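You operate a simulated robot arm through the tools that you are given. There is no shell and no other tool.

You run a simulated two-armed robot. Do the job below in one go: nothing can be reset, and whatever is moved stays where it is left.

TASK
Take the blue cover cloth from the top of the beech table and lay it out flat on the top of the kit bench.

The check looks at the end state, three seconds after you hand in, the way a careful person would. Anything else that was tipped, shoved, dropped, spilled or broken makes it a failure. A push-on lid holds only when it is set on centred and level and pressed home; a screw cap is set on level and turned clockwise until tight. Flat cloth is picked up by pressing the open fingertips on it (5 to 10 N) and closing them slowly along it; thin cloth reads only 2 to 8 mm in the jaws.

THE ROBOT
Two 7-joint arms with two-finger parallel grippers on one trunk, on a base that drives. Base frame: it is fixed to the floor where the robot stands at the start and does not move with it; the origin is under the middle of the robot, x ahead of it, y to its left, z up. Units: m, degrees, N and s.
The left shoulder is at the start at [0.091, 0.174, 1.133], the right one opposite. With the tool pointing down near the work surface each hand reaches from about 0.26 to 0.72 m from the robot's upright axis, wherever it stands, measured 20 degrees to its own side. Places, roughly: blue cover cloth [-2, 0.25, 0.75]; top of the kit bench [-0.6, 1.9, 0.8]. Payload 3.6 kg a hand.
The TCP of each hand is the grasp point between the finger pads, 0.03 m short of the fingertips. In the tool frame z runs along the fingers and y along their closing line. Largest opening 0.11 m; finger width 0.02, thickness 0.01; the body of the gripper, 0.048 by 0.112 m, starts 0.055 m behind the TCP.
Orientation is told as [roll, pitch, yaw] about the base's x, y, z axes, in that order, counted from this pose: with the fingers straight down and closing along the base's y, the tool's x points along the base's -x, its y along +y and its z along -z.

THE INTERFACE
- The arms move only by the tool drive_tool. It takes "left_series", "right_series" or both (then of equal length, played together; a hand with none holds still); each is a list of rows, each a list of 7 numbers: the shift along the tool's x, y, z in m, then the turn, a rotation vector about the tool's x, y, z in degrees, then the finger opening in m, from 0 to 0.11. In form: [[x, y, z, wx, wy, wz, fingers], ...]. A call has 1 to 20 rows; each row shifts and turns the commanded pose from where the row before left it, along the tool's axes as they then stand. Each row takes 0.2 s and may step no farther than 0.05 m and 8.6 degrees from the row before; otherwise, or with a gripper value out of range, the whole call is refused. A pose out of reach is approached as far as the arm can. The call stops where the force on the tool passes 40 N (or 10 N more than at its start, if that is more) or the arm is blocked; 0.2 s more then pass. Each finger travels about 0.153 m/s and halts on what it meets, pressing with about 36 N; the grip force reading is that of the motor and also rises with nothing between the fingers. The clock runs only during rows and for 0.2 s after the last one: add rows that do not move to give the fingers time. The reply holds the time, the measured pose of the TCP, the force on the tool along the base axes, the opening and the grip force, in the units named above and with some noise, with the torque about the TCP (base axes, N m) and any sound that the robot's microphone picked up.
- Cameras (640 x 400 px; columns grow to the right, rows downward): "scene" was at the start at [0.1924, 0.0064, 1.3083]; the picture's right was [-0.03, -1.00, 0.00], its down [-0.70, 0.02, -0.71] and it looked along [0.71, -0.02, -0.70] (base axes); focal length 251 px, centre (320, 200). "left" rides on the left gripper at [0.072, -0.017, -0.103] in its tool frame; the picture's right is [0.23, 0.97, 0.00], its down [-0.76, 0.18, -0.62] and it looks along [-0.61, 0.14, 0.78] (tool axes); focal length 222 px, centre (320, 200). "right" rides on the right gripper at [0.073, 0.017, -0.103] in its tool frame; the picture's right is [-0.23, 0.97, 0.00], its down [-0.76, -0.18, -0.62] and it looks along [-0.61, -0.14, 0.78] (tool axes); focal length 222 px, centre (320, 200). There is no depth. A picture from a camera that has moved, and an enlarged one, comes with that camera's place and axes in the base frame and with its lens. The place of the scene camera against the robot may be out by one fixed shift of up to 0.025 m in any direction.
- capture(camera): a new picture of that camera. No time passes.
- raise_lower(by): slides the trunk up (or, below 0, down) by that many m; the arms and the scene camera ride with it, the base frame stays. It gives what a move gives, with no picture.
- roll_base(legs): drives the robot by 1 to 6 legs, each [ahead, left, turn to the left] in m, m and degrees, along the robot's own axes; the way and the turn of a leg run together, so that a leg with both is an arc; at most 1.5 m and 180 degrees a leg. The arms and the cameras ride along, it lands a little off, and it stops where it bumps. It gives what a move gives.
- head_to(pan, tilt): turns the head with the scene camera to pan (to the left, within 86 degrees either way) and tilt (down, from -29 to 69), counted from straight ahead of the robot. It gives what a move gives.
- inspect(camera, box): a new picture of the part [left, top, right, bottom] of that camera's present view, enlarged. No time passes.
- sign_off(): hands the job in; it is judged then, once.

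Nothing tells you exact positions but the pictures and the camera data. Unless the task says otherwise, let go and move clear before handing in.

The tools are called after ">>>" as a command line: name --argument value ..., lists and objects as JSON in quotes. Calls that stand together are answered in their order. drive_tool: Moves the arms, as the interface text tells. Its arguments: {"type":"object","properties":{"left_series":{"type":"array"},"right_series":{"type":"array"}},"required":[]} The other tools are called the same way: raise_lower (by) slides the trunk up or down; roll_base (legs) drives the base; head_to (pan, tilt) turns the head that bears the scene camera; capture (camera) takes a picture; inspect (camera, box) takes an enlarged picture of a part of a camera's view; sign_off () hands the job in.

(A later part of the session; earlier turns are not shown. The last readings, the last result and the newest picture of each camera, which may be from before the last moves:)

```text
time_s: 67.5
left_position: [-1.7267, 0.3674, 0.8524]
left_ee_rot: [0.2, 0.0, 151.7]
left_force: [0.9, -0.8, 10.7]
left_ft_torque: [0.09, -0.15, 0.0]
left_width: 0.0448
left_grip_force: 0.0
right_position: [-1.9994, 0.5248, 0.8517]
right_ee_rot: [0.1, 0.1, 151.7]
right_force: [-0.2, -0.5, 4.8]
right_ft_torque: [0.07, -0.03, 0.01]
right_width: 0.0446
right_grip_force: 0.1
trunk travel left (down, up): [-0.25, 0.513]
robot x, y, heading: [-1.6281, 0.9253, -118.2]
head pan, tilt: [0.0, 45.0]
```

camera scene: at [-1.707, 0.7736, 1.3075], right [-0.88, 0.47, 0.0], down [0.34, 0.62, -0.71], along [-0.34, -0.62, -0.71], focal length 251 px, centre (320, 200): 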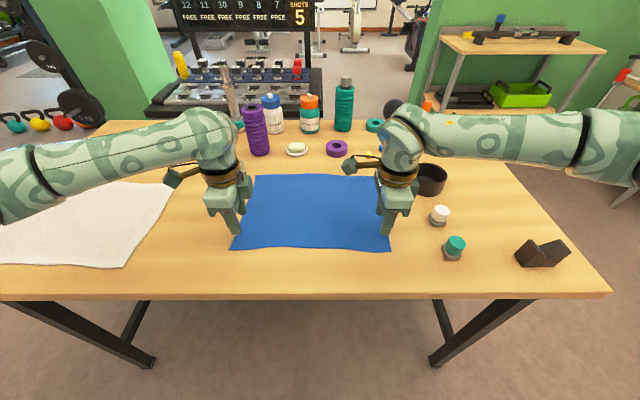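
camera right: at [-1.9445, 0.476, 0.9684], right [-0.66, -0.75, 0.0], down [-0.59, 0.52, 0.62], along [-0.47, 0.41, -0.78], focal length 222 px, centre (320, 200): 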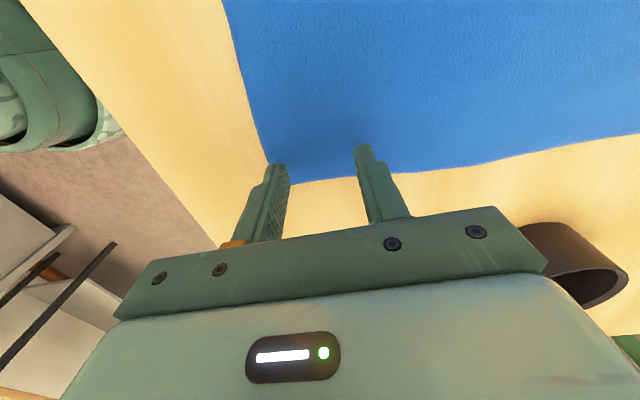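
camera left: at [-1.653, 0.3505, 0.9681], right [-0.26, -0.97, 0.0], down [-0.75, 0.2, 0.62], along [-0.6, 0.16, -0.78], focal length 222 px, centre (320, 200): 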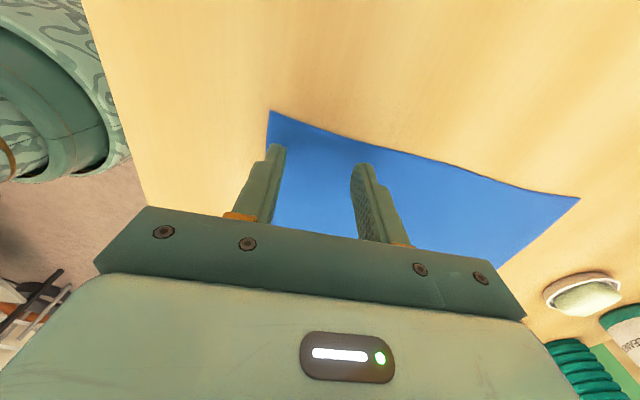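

Contact: left reads 10.7 N, right 4.8 N. I even them out slightly and close both slowly along the cloth.

>>> drive_tool --left_series '[[0, 0, -0.0005, 0, 0, 0, 0.045], [0, 0, 0, 0, 0, 0, 0.042], [0, 0, 0, 0, 0, 0, 0.039], [0, 0, 0, 0, 0, 0, 0.036], [0, 0, 0, 0, 0, 0, 0.033], [0, 0, 0, 0, 0, 0, 0.03], [0, 0, 0, 0, 0, 0, 0.027], [0, 0, 0, 0, 0, 0, 0.024], [0, 0, 0, 0, 0, 0, 0.021], [0, 0, 0, 0, 0, 0, 0.018], [0, 0, 0, 0, 0, 0, 0.015]]' --right_series '[[0, 0, 0.0004, 0, 0, 0, 0.045], [0, 0, 0, 0, 0, 0, 0.042], [0, 0, 0, 0, 0, 0, 0.039], [0, 0, 0, 0, 0, 0, 0.036], [0, 0, 0, 0, 0, 0, 0.033], [0, 0, 0, 0, 0, 0, 0.03], [0, 0, 0, 0, 0, 0, 0.027], [0, 0, 0, 0, 0, 0, 0.024], [0, 0, 0, 0, 0, 0, 0.021], [0, 0, 0, 0, 0, 0, 0.018], [0, 0, 0, 0, 0, 0, 0.015]]'

>>> capture --camera "left"

>>> capture --camera "right"

>>> capture --camera "scene"

```text
time_s: 69.8
left_position: [-1.7247, 0.3683, 0.8517]
left_ee_rot: [0.0, 0.0, 151.7]
left_force: [1.4, 0.1, 6.8]
left_ft_torque: [0.03, -0.03, -0.02]
left_width: 0.0148
left_grip_force: 0.0
right_position: [-1.9987, 0.5255, 0.8514]
right_ee_rot: [0.1, 0.1, 151.7]
right_force: [-1.9, -2.1, 16.0]
right_ft_torque: [0.08, 0.03, 0.0]
right_width: 0.0129
right_grip_force: 0.2
trunk travel left (down, up): [-0.25, 0.513]
robot x, y, heading: [-1.6299, 0.9253, -118.4]
head pan, tilt: [0.0, 45.0]
```

```text
taken
camera left: at [-1.6533, 0.3488, 0.9557], right [-0.26, -0.97, 0.0], down [-0.75, 0.21, 0.62], along [-0.6, 0.16, -0.78], focal length 222 px, centre (320, 200)
```

left: 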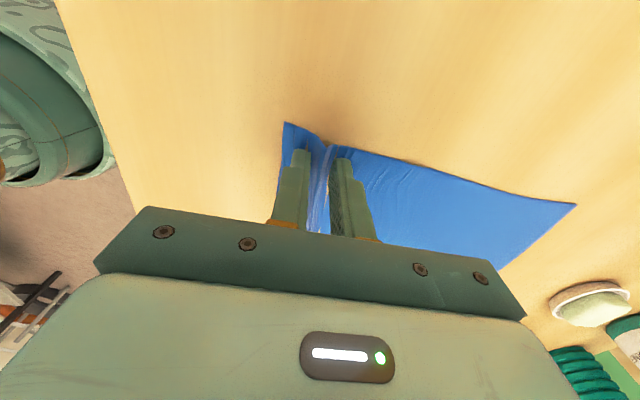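

```text
taken
camera right: at [-1.9439, 0.4773, 0.9552], right [-0.66, -0.75, 0.0], down [-0.59, 0.52, 0.62], along [-0.47, 0.41, -0.78], focal length 222 px, centre (320, 200)
```

right: 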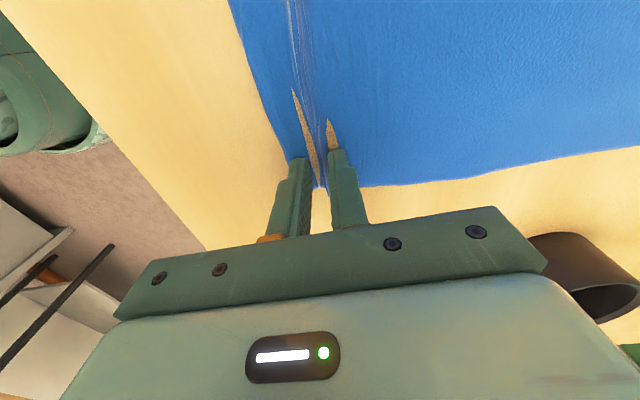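

```text
taken
camera scene: at [-1.706, 0.7751, 1.3078], right [-0.88, 0.47, 0.0], down [0.34, 0.62, -0.71], along [-0.34, -0.62, -0.71], focal length 251 px, centre (320, 200)
```

scene: 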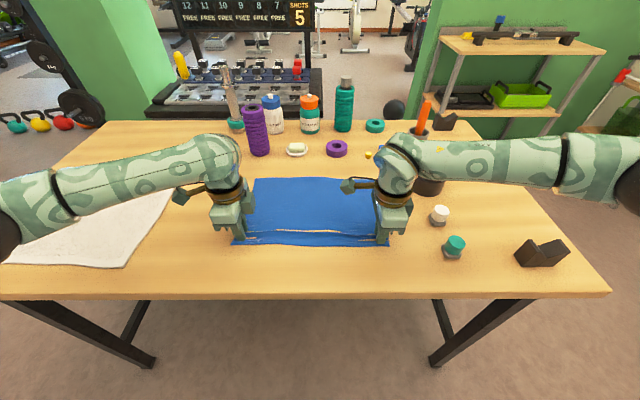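

A ridge has formed between the fingers of both hands across the near edge. I ease the right hand's pressure a touch and finish closing.

>>> drive_tool --left_series '[[0, 0, 0, 0, 0, 0, 0.013], [0, 0, 0, 0, 0, 0, 0.011], [0, 0, 0, 0, 0, 0, 0.009], [0, 0, 0, 0, 0, 0, 0.007], [0, 0, 0, 0, 0, 0, 0.005], [0, 0, 0, 0, 0, 0, 0.003], [0, 0, 0, 0, 0, 0, 0.001], [0, 0, 0, 0, 0, 0, 0], [0, 0, 0, 0, 0, 0, 0], [0, 0, 0, 0, 0, 0, 0]]' --right_series '[[0, 0, -0.0007, 0, 0, 0, 0.013], [0, 0, 0, 0, 0, 0, 0.011], [0, 0, 0, 0, 0, 0, 0.009], [0, 0, 0, 0, 0, 0, 0.007], [0, 0, 0, 0, 0, 0, 0.005], [0, 0, 0, 0, 0, 0, 0.003], [0, 0, 0, 0, 0, 0, 0.001], [0, 0, 0, 0, 0, 0, 0], [0, 0, 0, 0, 0, 0, 0], [0, 0, 0, 0, 0, 0, 0]]'

>>> capture --camera "left"

>>> capture --camera "right"

>>> capture --camera "scene"

```text
time_s: 72.0
left_position: [-1.7257, 0.3677, 0.8513]
left_ee_rot: [0.2, -0.1, 151.7]
left_force: [0.6, 1.0, 9.5]
left_ft_torque: [0.01, -0.08, 0.02]
left_width: 0.0024
left_grip_force: 36.3
right_position: [-1.9989, 0.5257, 0.8518]
right_ee_rot: [0.0, 0.0, 151.7]
right_force: [0.4, 0.5, 4.7]
right_ft_torque: [0.04, -0.02, -0.02]
right_width: 0.0023
right_grip_force: 35.8
trunk travel left (down, up): [-0.25, 0.513]
robot x, y, heading: [-1.6299, 0.9244, -118.3]
head pan, tilt: [0.0, 45.0]
```

```text
taken
camera left: at [-1.6537, 0.3487, 0.9557], right [-0.26, -0.97, 0.0], down [-0.75, 0.21, 0.62], along [-0.6, 0.16, -0.78], focal length 222 px, centre (320, 200)
```

left: 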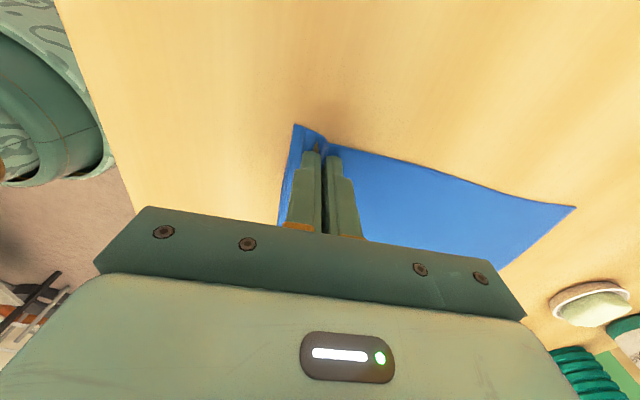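

```text
taken
camera right: at [-1.9439, 0.4777, 0.9554], right [-0.66, -0.75, 0.0], down [-0.59, 0.52, 0.62], along [-0.47, 0.41, -0.78], focal length 222 px, centre (320, 200)
```

right: 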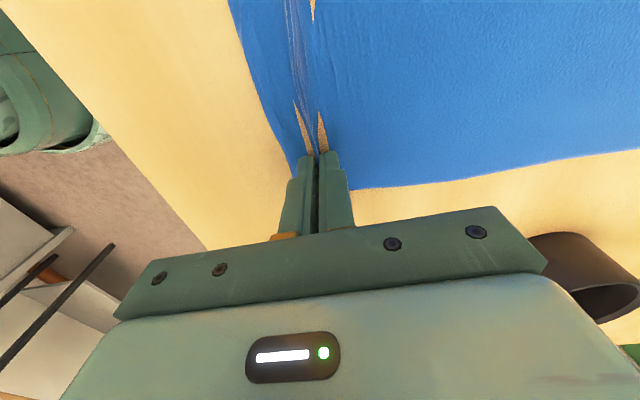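

```text
taken
camera scene: at [-1.7065, 0.775, 1.3077], right [-0.88, 0.47, 0.0], down [0.34, 0.62, -0.71], along [-0.34, -0.62, -0.71], focal length 251 px, centre (320, 200)
```

scene: 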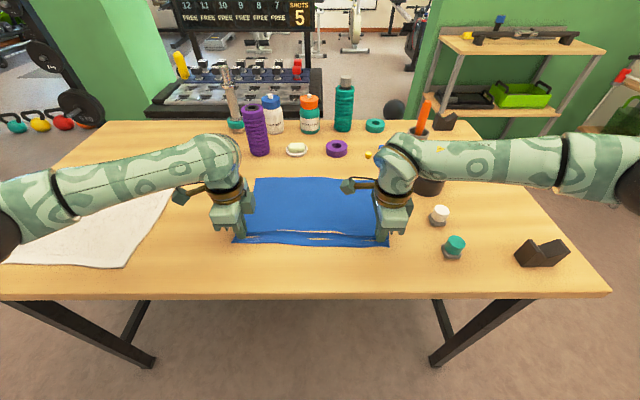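

Both jaws read about 2.3 mm at full grip, which fits pinched cloth. I lift slowly 6 cm and check.

>>> drive_tool --left_series '[[0, 0, -0.005, 0, 0, 0, 0], [0, 0, -0.008, 0, 0, 0, 0], [0, 0, -0.01, 0, 0, 0, 0], [0, 0, -0.012, 0, 0, 0, 0], [0, 0, -0.012, 0, 0, 0, 0], [0, 0, -0.012, 0, 0, 0, 0], [0, 0, 0, 0, 0, 0, 0]]' --right_series '[[0, 0, -0.005, 0, 0, 0, 0], [0, 0, -0.008, 0, 0, 0, 0], [0, 0, -0.01, 0, 0, 0, 0], [0, 0, -0.012, 0, 0, 0, 0], [0, 0, -0.012, 0, 0, 0, 0], [0, 0, -0.012, 0, 0, 0, 0], [0, 0, 0, 0, 0, 0, 0]]'

>>> capture --camera "scene"

>>> capture --camera "left"

>>> capture --camera "right"

```text
time_s: 73.7
left_position: [-1.7258, 0.3668, 0.9097]
left_ee_rot: [0.1, 0.0, 151.7]
left_force: [-0.1, -0.9, -0.2]
left_ft_torque: [0.03, -0.01, -0.02]
left_width: 0.0021
left_grip_force: 36.0
right_position: [-2.0003, 0.5247, 0.9098]
right_ee_rot: [0.0, 0.0, 151.7]
right_force: [0.7, 0.3, -0.7]
right_ft_torque: [-0.01, -0.02, 0.02]
right_width: 0.0022
right_grip_force: 36.2
trunk travel left (down, up): [-0.25, 0.513]
robot x, y, heading: [-1.6291, 0.926, -118.2]
head pan, tilt: [0.0, 45.0]
```

```text
taken
camera scene: at [-1.7072, 0.7734, 1.3074], right [-0.88, 0.47, 0.0], down [0.34, 0.62, -0.71], along [-0.34, -0.62, -0.71], focal length 251 px, centre (320, 200)
```

scene: 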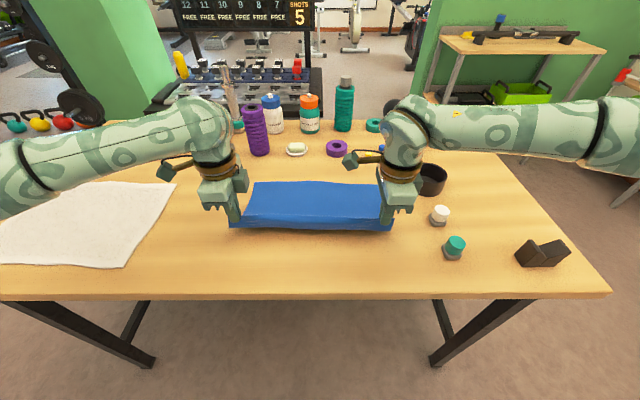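

```text
taken
camera left: at [-1.6532, 0.3475, 1.0138], right [-0.26, -0.97, 0.0], down [-0.75, 0.2, 0.62], along [-0.6, 0.16, -0.78], focal length 222 px, centre (320, 200)
```

left: 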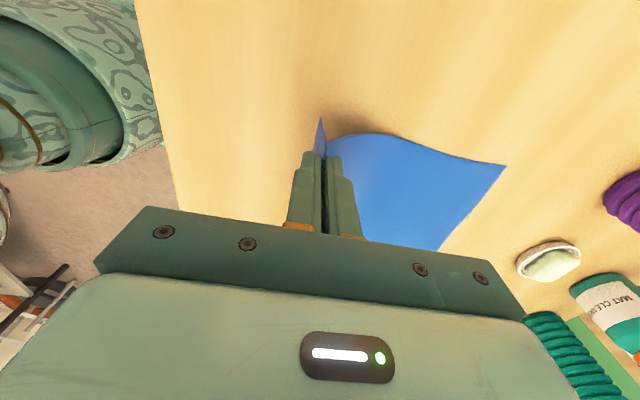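

```text
taken
camera right: at [-1.9448, 0.4758, 1.0139], right [-0.66, -0.75, 0.0], down [-0.59, 0.52, 0.62], along [-0.47, 0.41, -0.78], focal length 222 px, centre (320, 200)
```

right: 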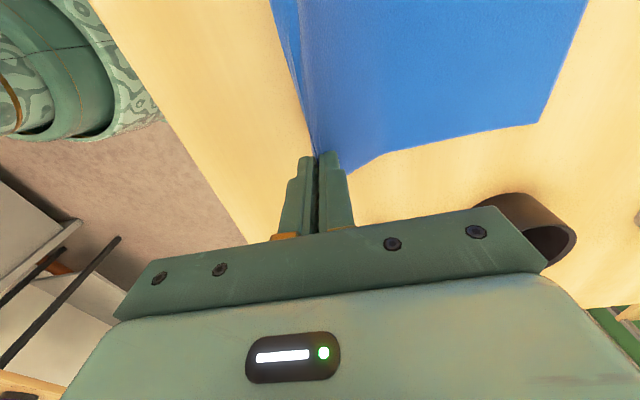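

Both corners hold and the cloth lifts cleanly. I raise the trunk to bring the whole cloth off the table, then check.

>>> raise_lower --by 0.27

>>> capture --camera "scene"

>>> capture --camera "left"

>>> capture --camera "right"

```text
time_s: 76.4
left_position: [-1.7268, 0.3665, 1.1795]
left_ee_rot: [-0.1, 0.0, 151.7]
left_force: [0.1, 0.6, -1.1]
left_ft_torque: [-0.01, 0.0, -0.01]
left_width: 0.0023
left_grip_force: 36.0
right_position: [-2.0001, 0.525, 1.1795]
right_ee_rot: [0.0, 0.0, 151.7]
right_force: [-0.5, 0.4, 0.0]
right_ft_torque: [0.02, 0.0, 0.0]
right_width: 0.0024
right_grip_force: 35.5
trunk travel left (down, up): [-0.52, 0.243]
robot x, y, heading: [-1.6297, 0.929, -118.2]
head pan, tilt: [0.0, 45.0]
```

```text
taken
camera scene: at [-1.6688, 0.8445, 1.5809], right [-0.88, 0.47, 0.0], down [0.34, 0.62, -0.71], along [-0.34, -0.62, -0.71], focal length 251 px, centre (320, 200)
```

scene: 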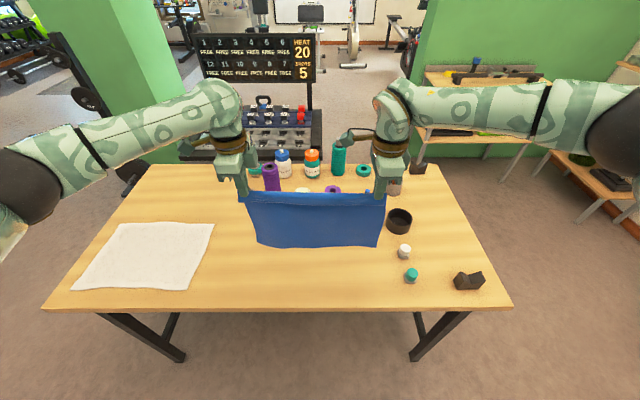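

```text
taken
camera left: at [-1.6543, 0.3477, 1.2835], right [-0.26, -0.97, 0.0], down [-0.75, 0.2, 0.62], along [-0.6, 0.16, -0.78], focal length 222 px, centre (320, 200)
```

left: 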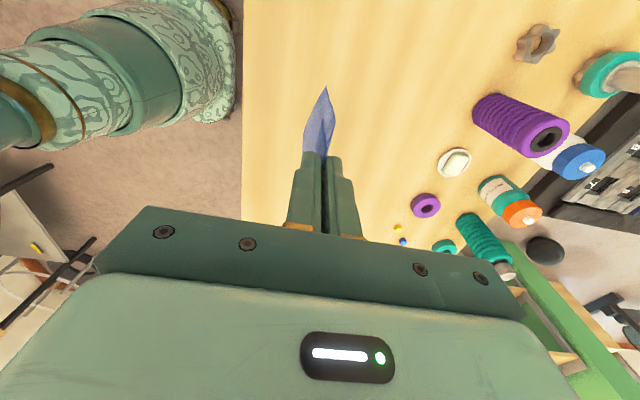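

```text
taken
camera right: at [-1.9447, 0.4763, 1.2833], right [-0.66, -0.75, 0.0], down [-0.59, 0.52, 0.62], along [-0.47, 0.41, -0.78], focal length 222 px, centre (320, 200)
```

right: 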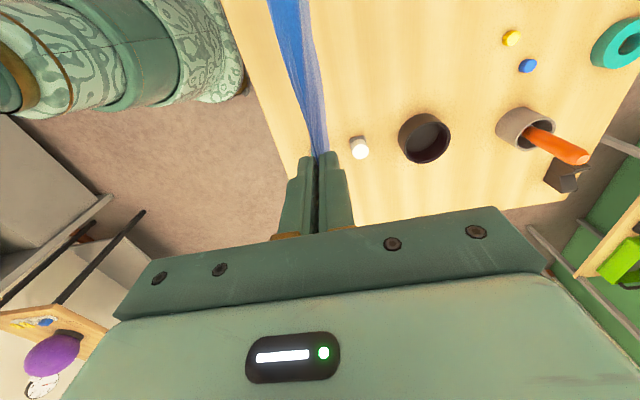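

The cloth hangs cleanly between both hands, its lower edge about 0.94 m high, clear of everything on the table. I back away from the table and turn around to face the bench.

>>> roll_base --legs '[[-0.27, 0, 0], [0, 0, 179.8]]'

>>> head_to --pan 0 --tilt 38

>>> capture --camera "scene"

>>> capture --camera "left"

>>> capture --camera "right"

```text
time_s: 85.6
left_position: [-1.396, 1.7179, 1.1797]
left_ee_rot: [0.0, 0.0, -29.1]
left_force: [0.4, 0.0, 0.6]
left_ft_torque: [-0.02, -0.02, -0.05]
left_width: 0.0024
left_grip_force: 36.0
right_position: [-1.1245, 1.5559, 1.1796]
right_ee_rot: [0.0, 0.0, -29.0]
right_force: [-1.4, 0.0, -0.7]
right_ft_torque: [0.0, 0.07, 0.01]
right_width: 0.0022
right_grip_force: 36.2
trunk travel left (down, up): [-0.52, 0.243]
robot x, y, heading: [-1.5043, 1.1661, 60.4]
head pan, tilt: [0.0, 45.0]
```

```text
time_s: 86.3
left_position: [-1.3949, 1.7185, 1.1791]
left_ee_rot: [0.1, 0.0, -29.1]
left_force: [0.4, -0.3, 0.5]
left_ft_torque: [0.0, -0.03, -0.03]
left_width: 0.0022
left_grip_force: 36.3
right_position: [-1.1262, 1.5567, 1.1794]
right_ee_rot: [0.0, -0.1, -29.2]
right_force: [-0.4, 0.6, -0.3]
right_ft_torque: [-0.01, 0.04, -0.06]
right_width: 0.0019
right_grip_force: 35.9
trunk travel left (down, up): [-0.52, 0.243]
robot x, y, heading: [-1.4999, 1.1638, 60.8]
head pan, tilt: [0.0, 38.0]
```

```text
taken
camera scene: at [-1.4406, 1.2644, 1.5912], right [0.87, -0.49, 0.0], down [-0.3, -0.54, -0.79], along [0.38, 0.69, -0.62], focal length 251 px, centre (320, 200)
```

scene: 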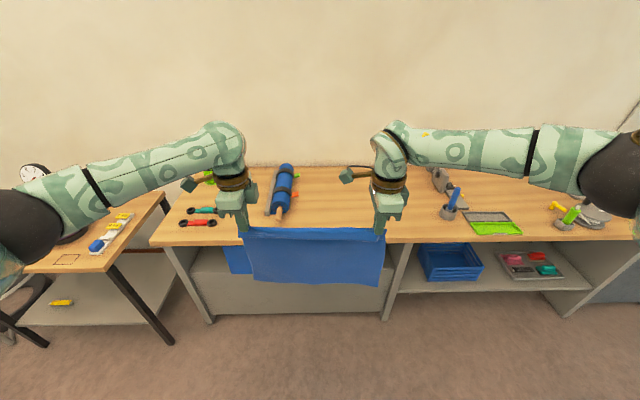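

```text
taken
camera left: at [-1.4671, 1.7393, 1.2838], right [0.28, 0.96, 0.0], down [0.75, -0.22, 0.62], along [0.6, -0.17, -0.78], focal length 222 px, centre (320, 200)
```

left: 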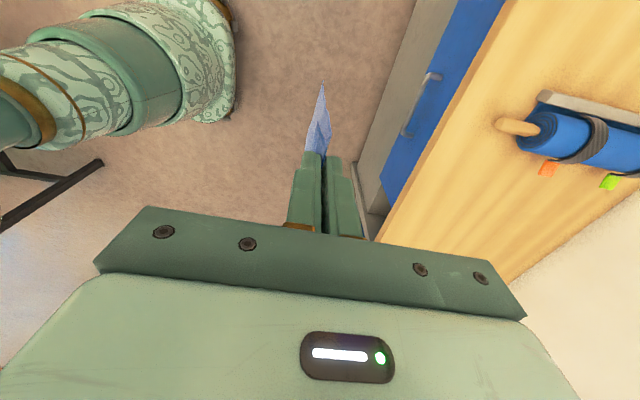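

```text
taken
camera right: at [-1.1805, 1.6074, 1.2838], right [0.67, 0.74, 0.0], down [0.58, -0.53, 0.62], along [0.46, -0.42, -0.78], focal length 222 px, centre (320, 200)
```

right: 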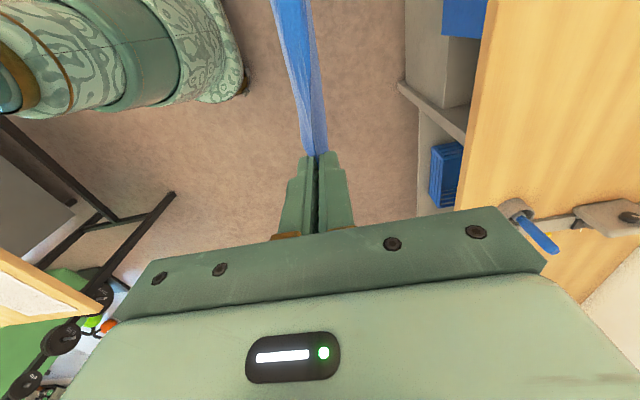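

I face the bench with the cloth hanging; the free stretch of wood is just ahead and slightly right, but the bench top looks higher than stated (0.85–0.9). I raise the trunk another 0.12 m for clearance, which also gives a second view to measure the bench height.

>>> raise_lower --by 0.14

>>> capture --camera "left"

>>> capture --camera "right"

>>> capture --camera "scene"

```text
time_s: 88.0
left_position: [-1.3964, 1.7187, 1.3198]
left_ee_rot: [0.1, 0.0, -29.3]
left_force: [0.4, -0.2, -0.7]
left_ft_torque: [0.02, 0.0, -0.06]
left_width: 0.0024
left_grip_force: 36.2
right_position: [-1.1245, 1.5564, 1.3192]
right_ee_rot: [0.0, 0.0, -29.1]
right_force: [-0.2, -0.1, 0.0]
right_ft_torque: [-0.03, 0.03, -0.06]
right_width: 0.002
right_grip_force: 36.2
trunk travel left (down, up): [-0.66, 0.103]
robot x, y, heading: [-1.5005, 1.1601, 60.9]
head pan, tilt: [0.0, 38.0]
```

```text
taken
camera left: at [-1.4671, 1.7395, 1.4236], right [0.28, 0.96, 0.0], down [0.75, -0.22, 0.62], along [0.6, -0.17, -0.78], focal length 222 px, centre (320, 200)
```

left: 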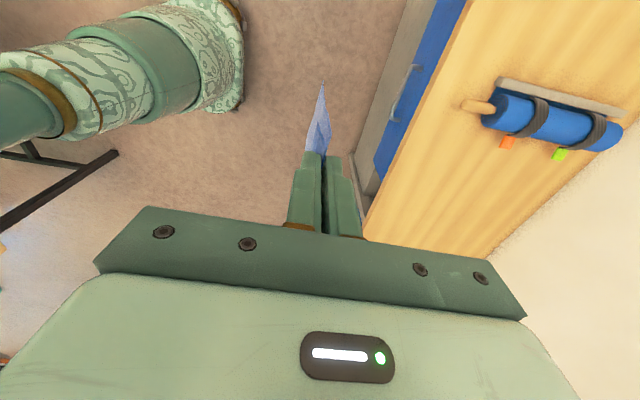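

```text
taken
camera right: at [-1.1804, 1.6075, 1.4234], right [0.67, 0.74, 0.0], down [0.58, -0.53, 0.62], along [0.46, -0.42, -0.78], focal length 222 px, centre (320, 200)
```

right: 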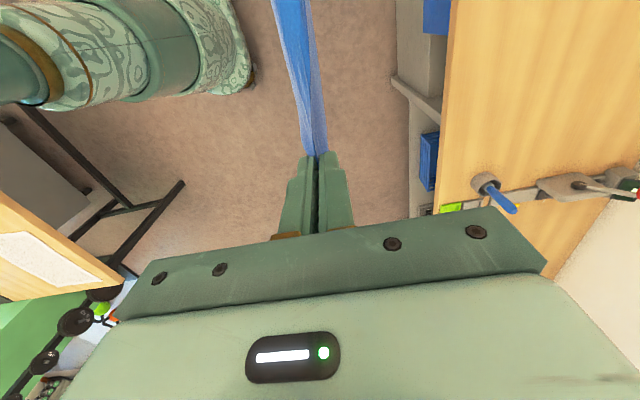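

```text
taken
camera scene: at [-1.4449, 1.2567, 1.7315], right [0.87, -0.49, 0.0], down [-0.3, -0.54, -0.79], along [0.38, 0.69, -0.62], focal length 251 px, centre (320, 200)
```

scene: 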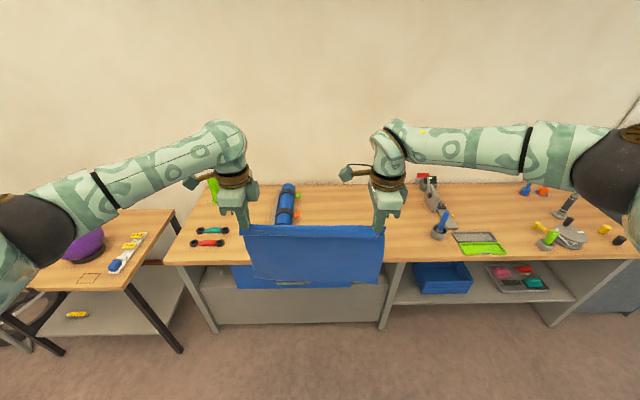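

The bench front edge and items are well visible; I zoom into the right-hand and scene views to pin down the bench height and the front edge more exactly.

>>> inspect --camera "right" --box '[380, 100, 640, 260]'

>>> inspect --camera "scene" --box '[380, 170, 620, 320]'

>>> inspect --camera "scene" --box '[160, 170, 400, 320]'

>>> inspect --camera "left" --box '[340, 0, 640, 188]'

```text
2.46 times, centred on (510, 180) of right
camera zoom: at [-1.1804, 1.6075, 1.4234], right [0.67, 0.74, 0.0], down [0.58, -0.53, 0.62], along [0.46, -0.42, -0.78], focal length 547 px, centre (-148, 249)
```

zoom: 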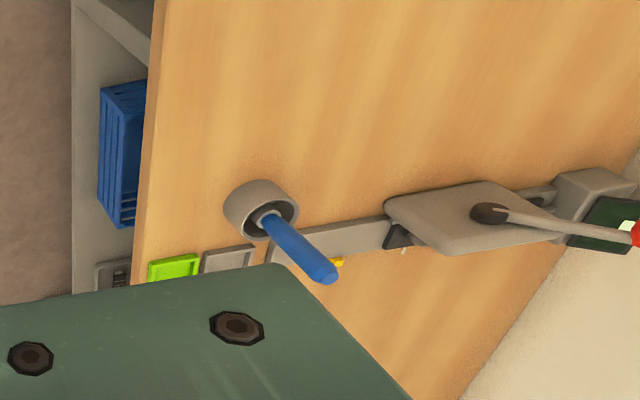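

```text
2.67 times, centred on (500, 245) of scene
camera zoom: at [-1.4449, 1.2567, 1.7315], right [0.87, -0.49, 0.0], down [-0.3, -0.54, -0.79], along [0.38, 0.69, -0.62], focal length 669 px, centre (-160, 80)
```

zoom: 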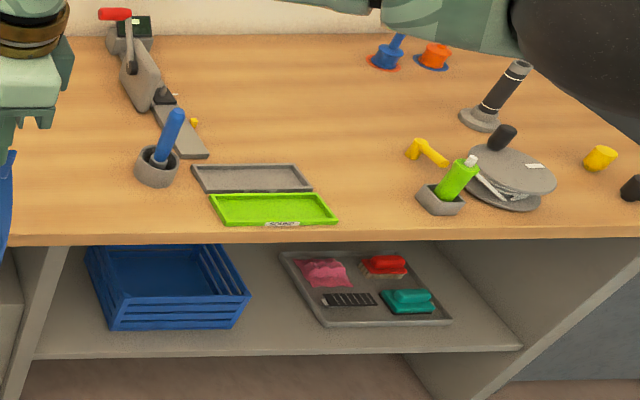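

```text
2.67 times, centred on (280, 245) of scene
camera zoom: at [-1.4449, 1.2567, 1.7315], right [0.87, -0.49, 0.0], down [-0.3, -0.54, -0.79], along [0.38, 0.69, -0.62], focal length 669 px, centre (427, 80)
```

zoom: 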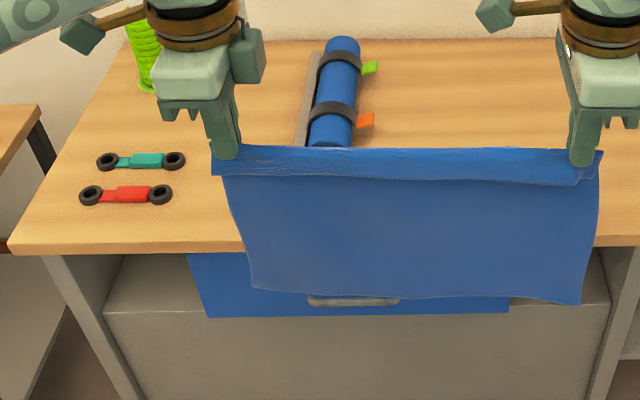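

```text
2.13 times, centred on (490, 94) of left
camera zoom: at [-1.4671, 1.7395, 1.4236], right [0.28, 0.96, 0.0], down [0.75, -0.22, 0.62], along [0.6, -0.17, -0.78], focal length 473 px, centre (-42, 426)
```

zoom: 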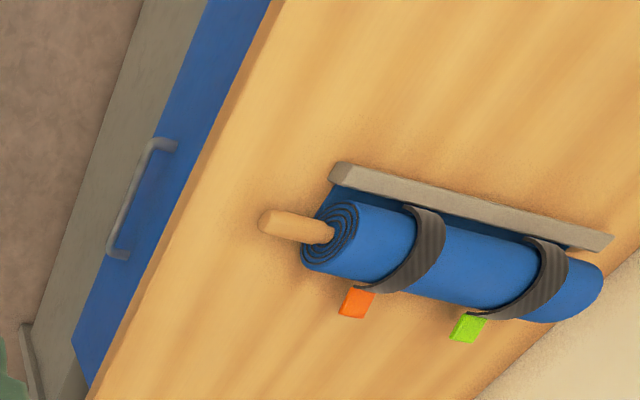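

Bench top measures about z≈0.83 with its front edge ~0.8 m ahead; the free stretch is centred ~0.26 m to my right, well between the tool roll and the pot. I turn 3° to square up, shift right and move partway in with the cloth held high.

>>> roll_base --legs '[[0, 0, 3], [0.19, -0.268, 0]]'

>>> capture --camera "left"

>>> capture --camera "right"

>>> capture --camera "scene"

```text
time_s: 90.5
left_position: [-1.1017, 1.7773, 1.3194]
left_ee_rot: [0.1, 0.0, -26.1]
left_force: [-0.1, -0.7, -0.5]
left_ft_torque: [-0.01, -0.01, -0.07]
left_width: 0.0022
left_grip_force: 35.9
right_position: [-0.8225, 1.6294, 1.3205]
right_ee_rot: [0.0, 0.1, -26.2]
right_force: [-1.0, -0.2, 0.9]
right_ft_torque: [0.02, 0.02, -0.07]
right_width: 0.0021
right_grip_force: 35.8
trunk travel left (down, up): [-0.66, 0.103]
robot x, y, heading: [-1.1761, 1.2152, 63.8]
head pan, tilt: [0.0, 38.0]
```

```text
taken
camera left: at [-1.174, 1.7934, 1.4239], right [0.23, 0.97, 0.0], down [0.76, -0.18, 0.62], along [0.61, -0.14, -0.78], focal length 222 px, centre (320, 200)
```

left: 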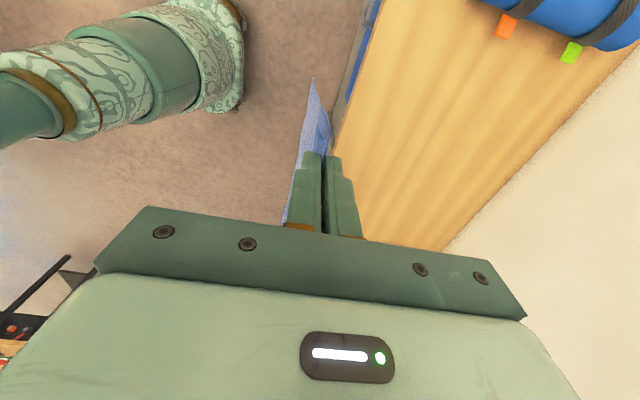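

```text
taken
camera right: at [-0.881, 1.6764, 1.424], right [0.63, 0.77, 0.0], down [0.61, -0.5, 0.62], along [0.48, -0.39, -0.78], focal length 222 px, centre (320, 200)
```

right: 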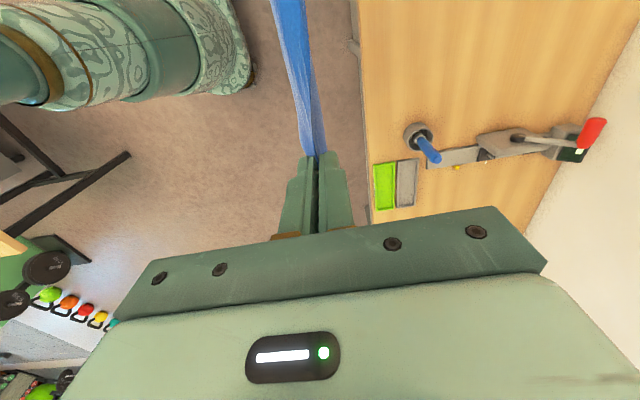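

```text
taken
camera scene: at [-1.1266, 1.3119, 1.7317], right [0.9, -0.44, 0.0], down [-0.27, -0.55, -0.79], along [0.35, 0.71, -0.62], focal length 251 px, centre (320, 200)
```

scene: 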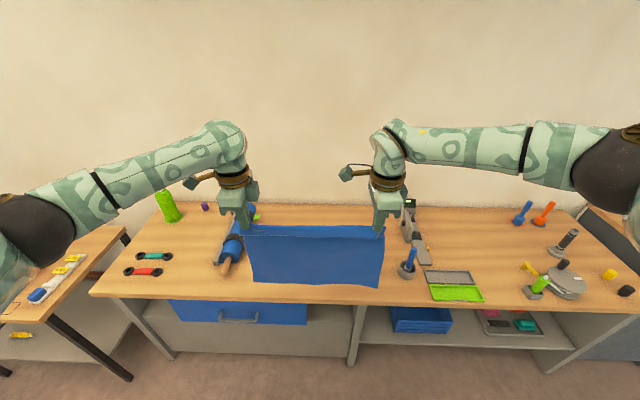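

Hands are square to the bench and centred on the free stretch. I look straight down to judge the gap between my base and the bench front before closing in.

>>> head_to --pan 0 --tilt 69

>>> capture --camera "scene"

```text
time_s: 91.5
left_position: [-1.1017, 1.7764, 1.3195]
left_ee_rot: [-0.1, 0.0, -26.3]
left_force: [0.3, 0.3, -0.6]
left_ft_torque: [0.0, -0.03, -0.1]
left_width: 0.0022
left_grip_force: 36.0
right_position: [-0.8222, 1.6292, 1.3196]
right_ee_rot: [0.0, 0.0, -26.3]
right_force: [-0.5, -0.1, -0.5]
right_ft_torque: [-0.02, -0.01, -0.06]
right_width: 0.0023
right_grip_force: 36.2
trunk travel left (down, up): [-0.66, 0.103]
robot x, y, heading: [-1.1803, 1.2107, 63.6]
head pan, tilt: [0.0, 68.8]
```

```text
taken
camera scene: at [-1.1396, 1.2848, 1.6926], right [0.9, -0.44, 0.0], down [-0.41, -0.84, -0.36], along [0.16, 0.33, -0.93], focal length 251 px, centre (320, 200)
```

scene: 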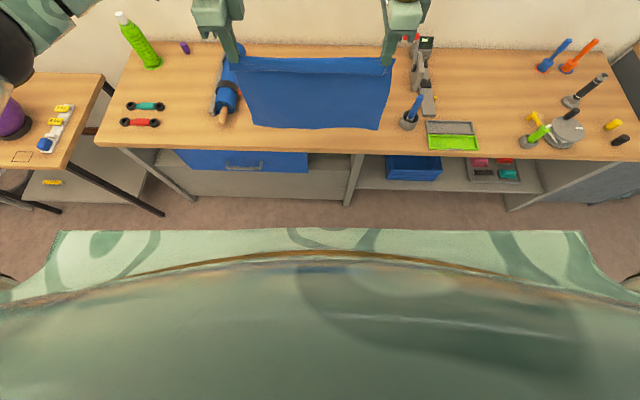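

My chest hides the base, but the bench legs and panels are set back about 7 cm behind the top's edge, so there is room. I move in the last 0.21 m with the cloth still held high.

>>> roll_base --legs '[[0.21, 0, 0]]'

>>> capture --camera "scene"

>>> capture --camera "left"

>>> capture --camera "right"

```text
time_s: 93.2
left_position: [-1.0112, 1.9639, 1.3204]
left_ee_rot: [0.0, 0.0, -26.0]
left_force: [-0.2, 0.0, -0.3]
left_ft_torque: [0.0, -0.02, -0.06]
left_width: 0.0018
left_grip_force: 35.5
right_position: [-0.7314, 1.8184, 1.3206]
right_ee_rot: [0.0, 0.1, -25.9]
right_force: [-1.1, 0.3, -0.3]
right_ft_torque: [0.05, 0.02, -0.07]
right_width: 0.0019
right_grip_force: 35.4
trunk travel left (down, up): [-0.66, 0.103]
robot x, y, heading: [-1.0837, 1.4038, 64.0]
head pan, tilt: [0.0, 68.8]
```

```text
taken
camera scene: at [-1.0473, 1.4723, 1.6926], right [0.9, -0.44, 0.0], down [-0.41, -0.84, -0.36], along [0.16, 0.33, -0.93], focal length 251 px, centre (320, 200)
```

scene: 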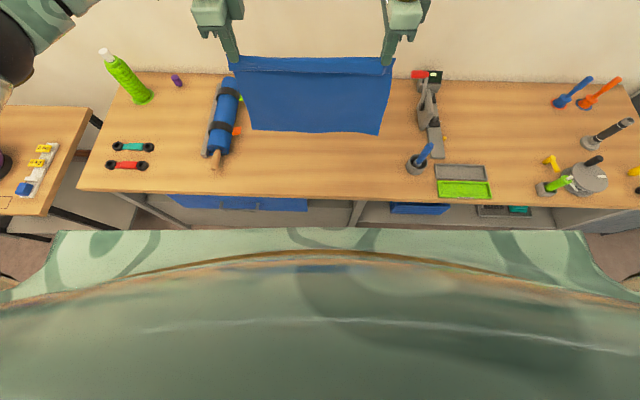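

```text
taken
camera left: at [-1.0831, 1.9812, 1.4242], right [0.22, 0.97, 0.0], down [0.76, -0.17, 0.62], along [0.61, -0.14, -0.78], focal length 222 px, centre (320, 200)
```

left: 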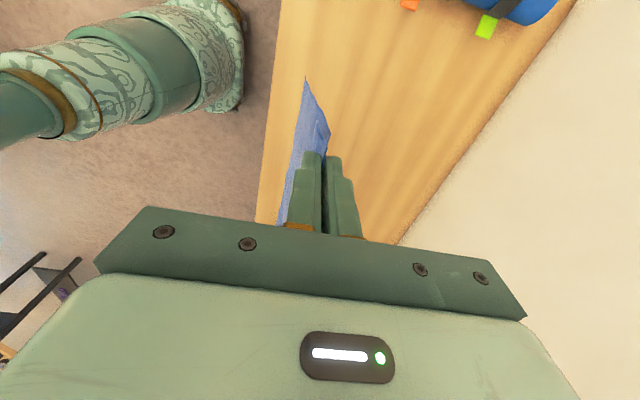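

```text
taken
camera right: at [-0.7898, 1.8651, 1.4242], right [0.63, 0.78, 0.0], down [0.61, -0.49, 0.62], along [0.48, -0.39, -0.78], focal length 222 px, centre (320, 200)
```

right: 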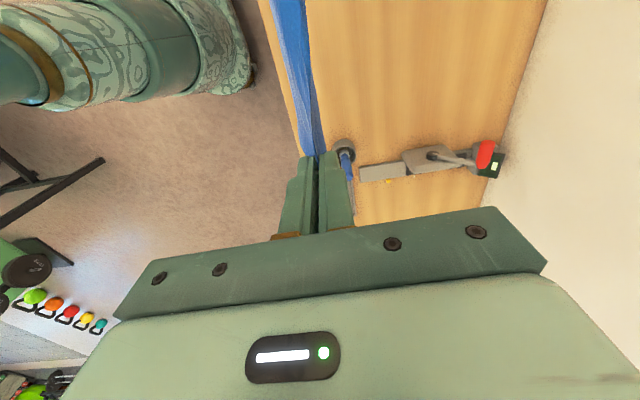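

I'm now 0.41 m from the bench edge with the cloth over the free stretch. I extend both hands forward and up in step so the lower hem will touch down deep on the bench, keeping the spacing fixed.

>>> drive_tool --left_series '[[0, 0.02, -0.015, 0, 0, 0, 0], [0, 0.025, -0.015, 0, 0, 0, 0], [0, 0.03, -0.015, 0, 0, 0, 0], [0, 0.03, -0.015, 0, 0, 0, 0], [0, 0.03, -0.015, 0, 0, 0, 0], [0, 0.025, -0.015, 0, 0, 0, 0], [0, 0.02, -0.01, 0, 0, 0, 0], [0, 0, 0, 0, 0, 0, 0], [0, 0, 0, 0, 0, 0, 0]]' --right_series '[[0, 0.02, -0.015, 0, 0, 0, 0], [0, 0.025, -0.015, 0, 0, 0, 0], [0, 0.03, -0.015, 0, 0, 0, 0], [0, 0.03, -0.015, 0, 0, 0, 0], [0, 0.03, -0.015, 0, 0, 0, 0], [0, 0.025, -0.015, 0, 0, 0, 0], [0, 0.02, -0.01, 0, 0, 0, 0], [0, 0, 0, 0, 0, 0, 0], [0, 0, 0, 0, 0, 0, 0]]'

>>> head_to --pan 0 --tilt 50

>>> capture --camera "scene"

```text
time_s: 95.2
left_position: [-0.974, 2.0411, 1.37]
left_ee_rot: [0.1, 0.2, -26.1]
left_force: [1.3, -0.8, 0.1]
left_ft_torque: [-0.02, 0.0, -0.05]
left_width: 0.0018
left_grip_force: 36.3
left hand out of reach, approached as far as the arm can: row 4, 5, 6, 7
right_position: [-0.694, 1.8955, 1.3686]
right_ee_rot: [-0.1, 0.1, -26.1]
right_force: [0.1, 0.0, -0.1]
right_ft_torque: [0.01, 0.02, -0.06]
right_width: 0.0019
right_grip_force: 36.2
right hand out of reach, approached as far as the arm can: row 4, 5, 6, 7
trunk travel left (down, up): [-0.66, 0.103]
robot x, y, heading: [-1.0829, 1.4031, 63.9]
head pan, tilt: [0.0, 68.8]
```

```text
time_s: 96.0
left_position: [-0.9741, 2.0414, 1.3701]
left_ee_rot: [0.1, 0.2, -26.0]
left_force: [1.0, 0.3, 0.0]
left_ft_torque: [-0.01, -0.05, -0.06]
left_width: 0.0024
left_grip_force: 35.7
right_position: [-0.6955, 1.8944, 1.3697]
right_ee_rot: [-0.1, 0.1, -26.0]
right_force: [-1.4, 1.2, -0.9]
right_ft_torque: [-0.01, 0.01, -0.07]
right_width: 0.0024
right_grip_force: 36.1
trunk travel left (down, up): [-0.66, 0.103]
robot x, y, heading: [-1.0857, 1.4063, 63.7]
head pan, tilt: [0.0, 50.0]
```

```text
taken
camera scene: at [-1.0377, 1.4922, 1.7144], right [0.9, -0.44, 0.0], down [-0.34, -0.69, -0.64], along [0.28, 0.58, -0.77], focal length 251 px, centre (320, 200)
```

scene: 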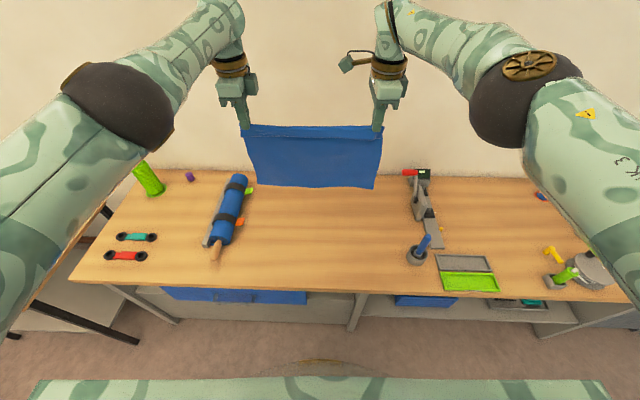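

The arms run out of forward reach this high relative to the shoulders, so I'll lower the hands relative to the shoulders while reaching further forward; the hem stays well above the bench.

>>> drive_tool --left_series '[[0, 0, 0.025, 0, 0, 0, 0], [0, 0, 0.025, 0, 0, 0, 0], [0, 0, 0.025, 0, 0, 0, 0], [0, 0.01, 0.02, 0, 0, 0, 0], [0, 0.02, 0.01, 0, 0, 0, 0], [0, 0.02, 0, 0, 0, 0, 0], [0, 0.02, 0, 0, 0, 0, 0], [0, 0.01, 0, 0, 0, 0, 0], [0, 0, 0, 0, 0, 0, 0]]' --right_series '[[0, 0, 0.025, 0, 0, 0, 0], [0, 0, 0.025, 0, 0, 0, 0], [0, 0, 0.025, 0, 0, 0, 0], [0, 0.01, 0.02, 0, 0, 0, 0], [0, 0.02, 0.01, 0, 0, 0, 0], [0, 0.02, 0, 0, 0, 0, 0], [0, 0.02, 0, 0, 0, 0, 0], [0, 0.01, 0, 0, 0, 0, 0], [0, 0, 0, 0, 0, 0, 0]]'

>>> capture --camera "scene"

```text
time_s: 98.0
left_position: [-0.9891, 2.0438, 1.2887]
left_ee_rot: [0.1, -0.2, -25.9]
left_force: [12.1, -6.3, -0.8]
left_ft_torque: [-0.15, -0.39, 0.02]
left_width: 0.0024
left_grip_force: 36.0
left hand out of reach, approached as far as the arm can: row 3, 4, 5, 6, 7, 8
right_position: [-0.6991, 1.8936, 1.2893]
right_ee_rot: [0.0, 0.2, -25.9]
right_force: [-12.3, 6.1, 0.1]
right_ft_torque: [0.19, 0.34, -0.04]
right_width: 0.0023
right_grip_force: 35.9
right hand out of reach, approached as far as the arm can: row 4, 5, 6, 7, 8
trunk travel left (down, up): [-0.66, 0.103]
robot x, y, heading: [-1.0877, 1.4042, 64.0]
head pan, tilt: [0.0, 50.0]
```

```text
taken
camera scene: at [-1.0377, 1.4924, 1.7145], right [0.9, -0.44, 0.0], down [-0.34, -0.69, -0.64], along [0.28, 0.58, -0.77], focal length 251 px, centre (320, 200)
```

scene: 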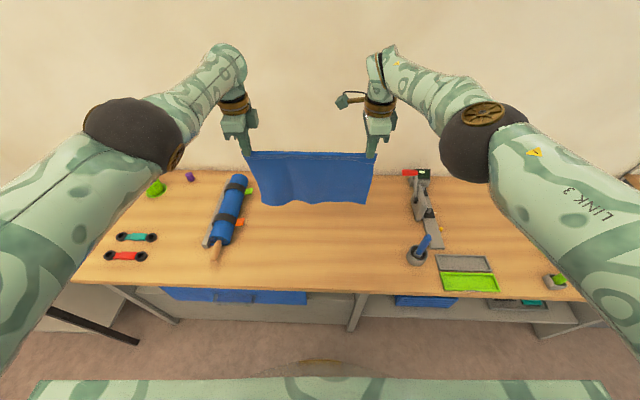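

The hands hit their reach limit and drifted apart slightly, tensioning the cloth (12 N). I bring them back together and back a little to relieve it before continuing.

>>> drive_tool --left_series '[[-0.004, -0.015, -0.005, 0, 0, 0, 0], [-0.003, -0.015, -0.005, 0, 0, 0, 0], [0, -0.01, -0.005, 0, 0, 0, 0], [0, 0, 0, 0, 0, 0, 0]]' --right_series '[[0.004, -0.015, -0.005, 0, 0, 0, 0], [0.003, -0.015, -0.005, 0, 0, 0, 0], [0, -0.01, -0.005, 0, 0, 0, 0], [0, 0, 0, 0, 0, 0, 0]]'

>>> capture --camera "scene"

>>> capture --camera "left"

>>> capture --camera "right"

```text
time_s: 99.0
left_position: [-0.9816, 2.0405, 1.2995]
left_ee_rot: [-0.1, 0.0, -26.1]
left_force: [0.8, -1.1, 0.0]
left_ft_torque: [-0.02, -0.04, -0.04]
left_width: 0.0027
left_grip_force: 35.6
left hand out of reach, approached as far as the arm can: row 1, 2, 3
right_position: [-0.7203, 1.8617, 1.3042]
right_ee_rot: [0.0, 0.0, -25.9]
right_force: [-1.7, 0.1, 0.2]
right_ft_torque: [0.04, 0.04, -0.05]
right_width: 0.0023
right_grip_force: 36.0
trunk travel left (down, up): [-0.66, 0.103]
robot x, y, heading: [-1.0885, 1.4021, 63.9]
head pan, tilt: [0.0, 50.0]
```

```text
taken
camera scene: at [-1.0369, 1.492, 1.7145], right [0.9, -0.44, 0.0], down [-0.34, -0.69, -0.64], along [0.28, 0.58, -0.77], focal length 251 px, centre (320, 200)
```

scene: 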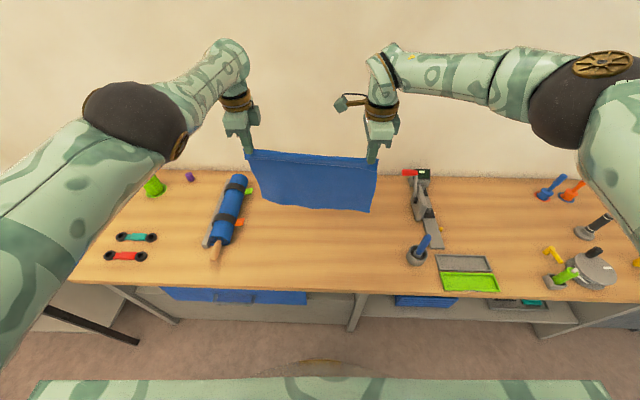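

```text
taken
camera left: at [-1.054, 2.0564, 1.403], right [0.22, 0.97, 0.0], down [0.76, -0.17, 0.62], along [0.61, -0.14, -0.78], focal length 222 px, centre (320, 200)
```

left: 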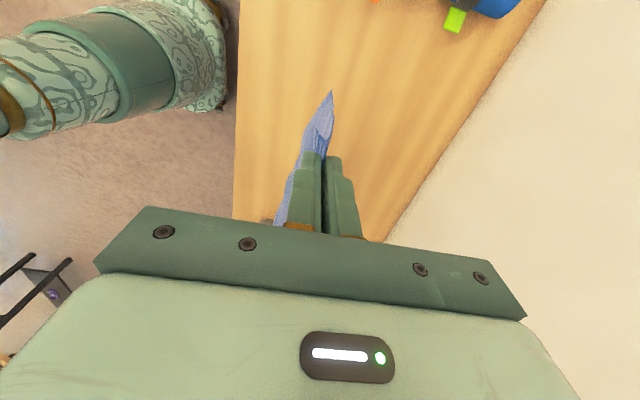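

```text
taken
camera right: at [-0.7785, 1.908, 1.4084], right [0.63, 0.78, 0.0], down [0.61, -0.49, 0.62], along [0.48, -0.39, -0.78], focal length 222 px, centre (320, 200)
```

right: 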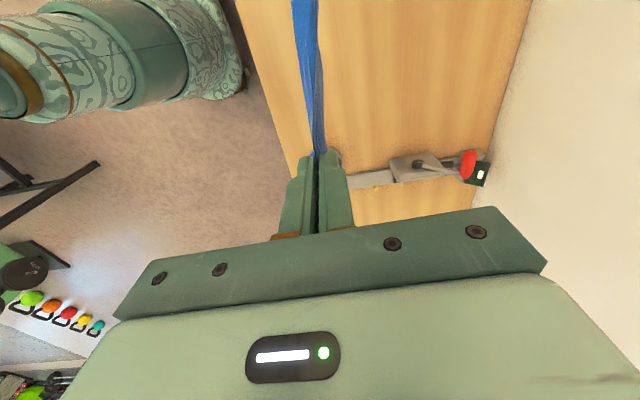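

Tension is gone, but the left arm is caught at a joint limit and lags the right by a few cm. I lift the left hand a little and draw it back to match the right.

>>> drive_tool --left_series '[[0, 0, -0.01, 0, 0, 0, 0], [0, -0.005, -0.01, 0, 0, 0, 0], [0, -0.01, -0.01, 0, 0, 0, 0], [0, -0.01, 0, 0, 0, 0, 0], [0, -0.01, 0, 0, 0, 0, 0], [0, 0, 0, 0, 0, 0, 0]]'

>>> capture --camera "scene"

```text
time_s: 100.4
left_position: [-0.9802, 2.0411, 1.3276]
left_ee_rot: [0.0, 0.1, -26.1]
left_force: [0.4, -0.1, -0.1]
left_ft_torque: [0.0, -0.02, 0.0]
left_width: 0.0022
left_grip_force: 36.1
left hand out of reach, approached as far as the arm can: row 2, 3, 4, 5
right_position: [-0.723, 1.8607, 1.3048]
right_ee_rot: [0.0, 0.1, -26.0]
right_force: [-0.3, -0.3, 0.3]
right_ft_torque: [0.04, 0.01, -0.1]
right_width: 0.0021
right_grip_force: 36.0
trunk travel left (down, up): [-0.66, 0.103]
robot x, y, heading: [-1.0862, 1.4021, 63.9]
head pan, tilt: [0.0, 50.0]
```

```text
taken
camera scene: at [-1.0376, 1.4923, 1.7145], right [0.9, -0.44, 0.0], down [-0.34, -0.69, -0.64], along [0.28, 0.58, -0.77], focal length 251 px, centre (320, 200)
```

scene: 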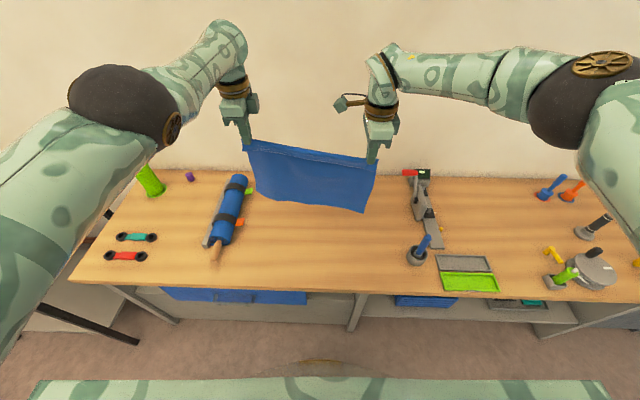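

Raising works but drawing back does not, so the left wrist is likely at a rotation limit. I try turning the left hand back about its own axis by ~16° and then easing it back.

>>> drive_tool --left_series '[[0, 0, 0, 0, 0, -8, 0], [0, 0, 0, 0, 0, -8, 0], [0, -0.01, 0, 0, 0, 0, 0], [0, -0.01, 0, 0, 0, 0, 0], [0, 0, 0, 0, 0, 0, 0]]'

>>> capture --camera "scene"

```text
time_s: 101.6
left_position: [-0.9732, 2.0369, 1.327]
left_ee_rot: [-0.1, 0.0, -10.0]
left_force: [0.7, -0.2, -0.6]
left_ft_torque: [-0.03, 0.01, -0.05]
left_width: 0.0023
left_grip_force: 36.1
left hand out of reach, approached as far as the arm can: row 3, 4
right_position: [-0.7213, 1.8601, 1.3046]
right_ee_rot: [-0.1, 0.0, -26.0]
right_force: [-0.5, 0.1, -0.3]
right_ft_torque: [0.02, -0.01, -0.05]
right_width: 0.0021
right_grip_force: 36.0
trunk travel left (down, up): [-0.66, 0.103]
robot x, y, heading: [-1.0885, 1.4055, 64.0]
head pan, tilt: [0.0, 50.0]
```

```text
taken
camera scene: at [-1.0377, 1.4923, 1.7145], right [0.9, -0.44, 0.0], down [-0.34, -0.69, -0.64], along [0.28, 0.58, -0.77], focal length 251 px, centre (320, 200)
```

scene: 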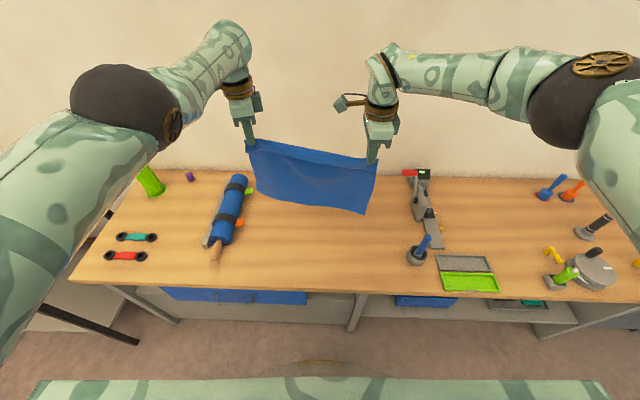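

Turning works, drawing back still doesn't. I try moving the left hand slightly inward and upward before drawing it back.

>>> drive_tool --left_series '[[-0.01, -0.003, -0.01, 0, 0, 0, 0], [-0.01, -0.003, -0.01, 0, 0, 0, 0], [-0.01, -0.003, -0.01, 0, 0, 0, 0], [0.0027, -0.0096, 0, 0, 0, 0, 0], [0.0027, -0.0096, 0, 0, 0, 0, 0], [0, 0, 0, 0, 0, 0, 0]]'

```text
time_s: 103.0
left_position: [-0.9441, 2.0175, 1.3574]
left_ee_rot: [-0.1, 0.0, -10.0]
left_force: [0.7, -0.5, 0.6]
left_ft_torque: [0.0, 0.03, -0.01]
left_width: 0.002
left_grip_force: 35.9
left hand out of reach, approached as far as the arm can: row 4, 5
right_position: [-0.7212, 1.8605, 1.3037]
right_ee_rot: [0.0, 0.1, -25.9]
right_force: [0.9, 0.1, -0.6]
right_ft_torque: [0.0, -0.01, -0.08]
right_width: 0.0024
right_grip_force: 35.9
trunk travel left (down, up): [-0.66, 0.103]
robot x, y, heading: [-1.085, 1.4033, 64.0]
head pan, tilt: [0.0, 50.0]
```

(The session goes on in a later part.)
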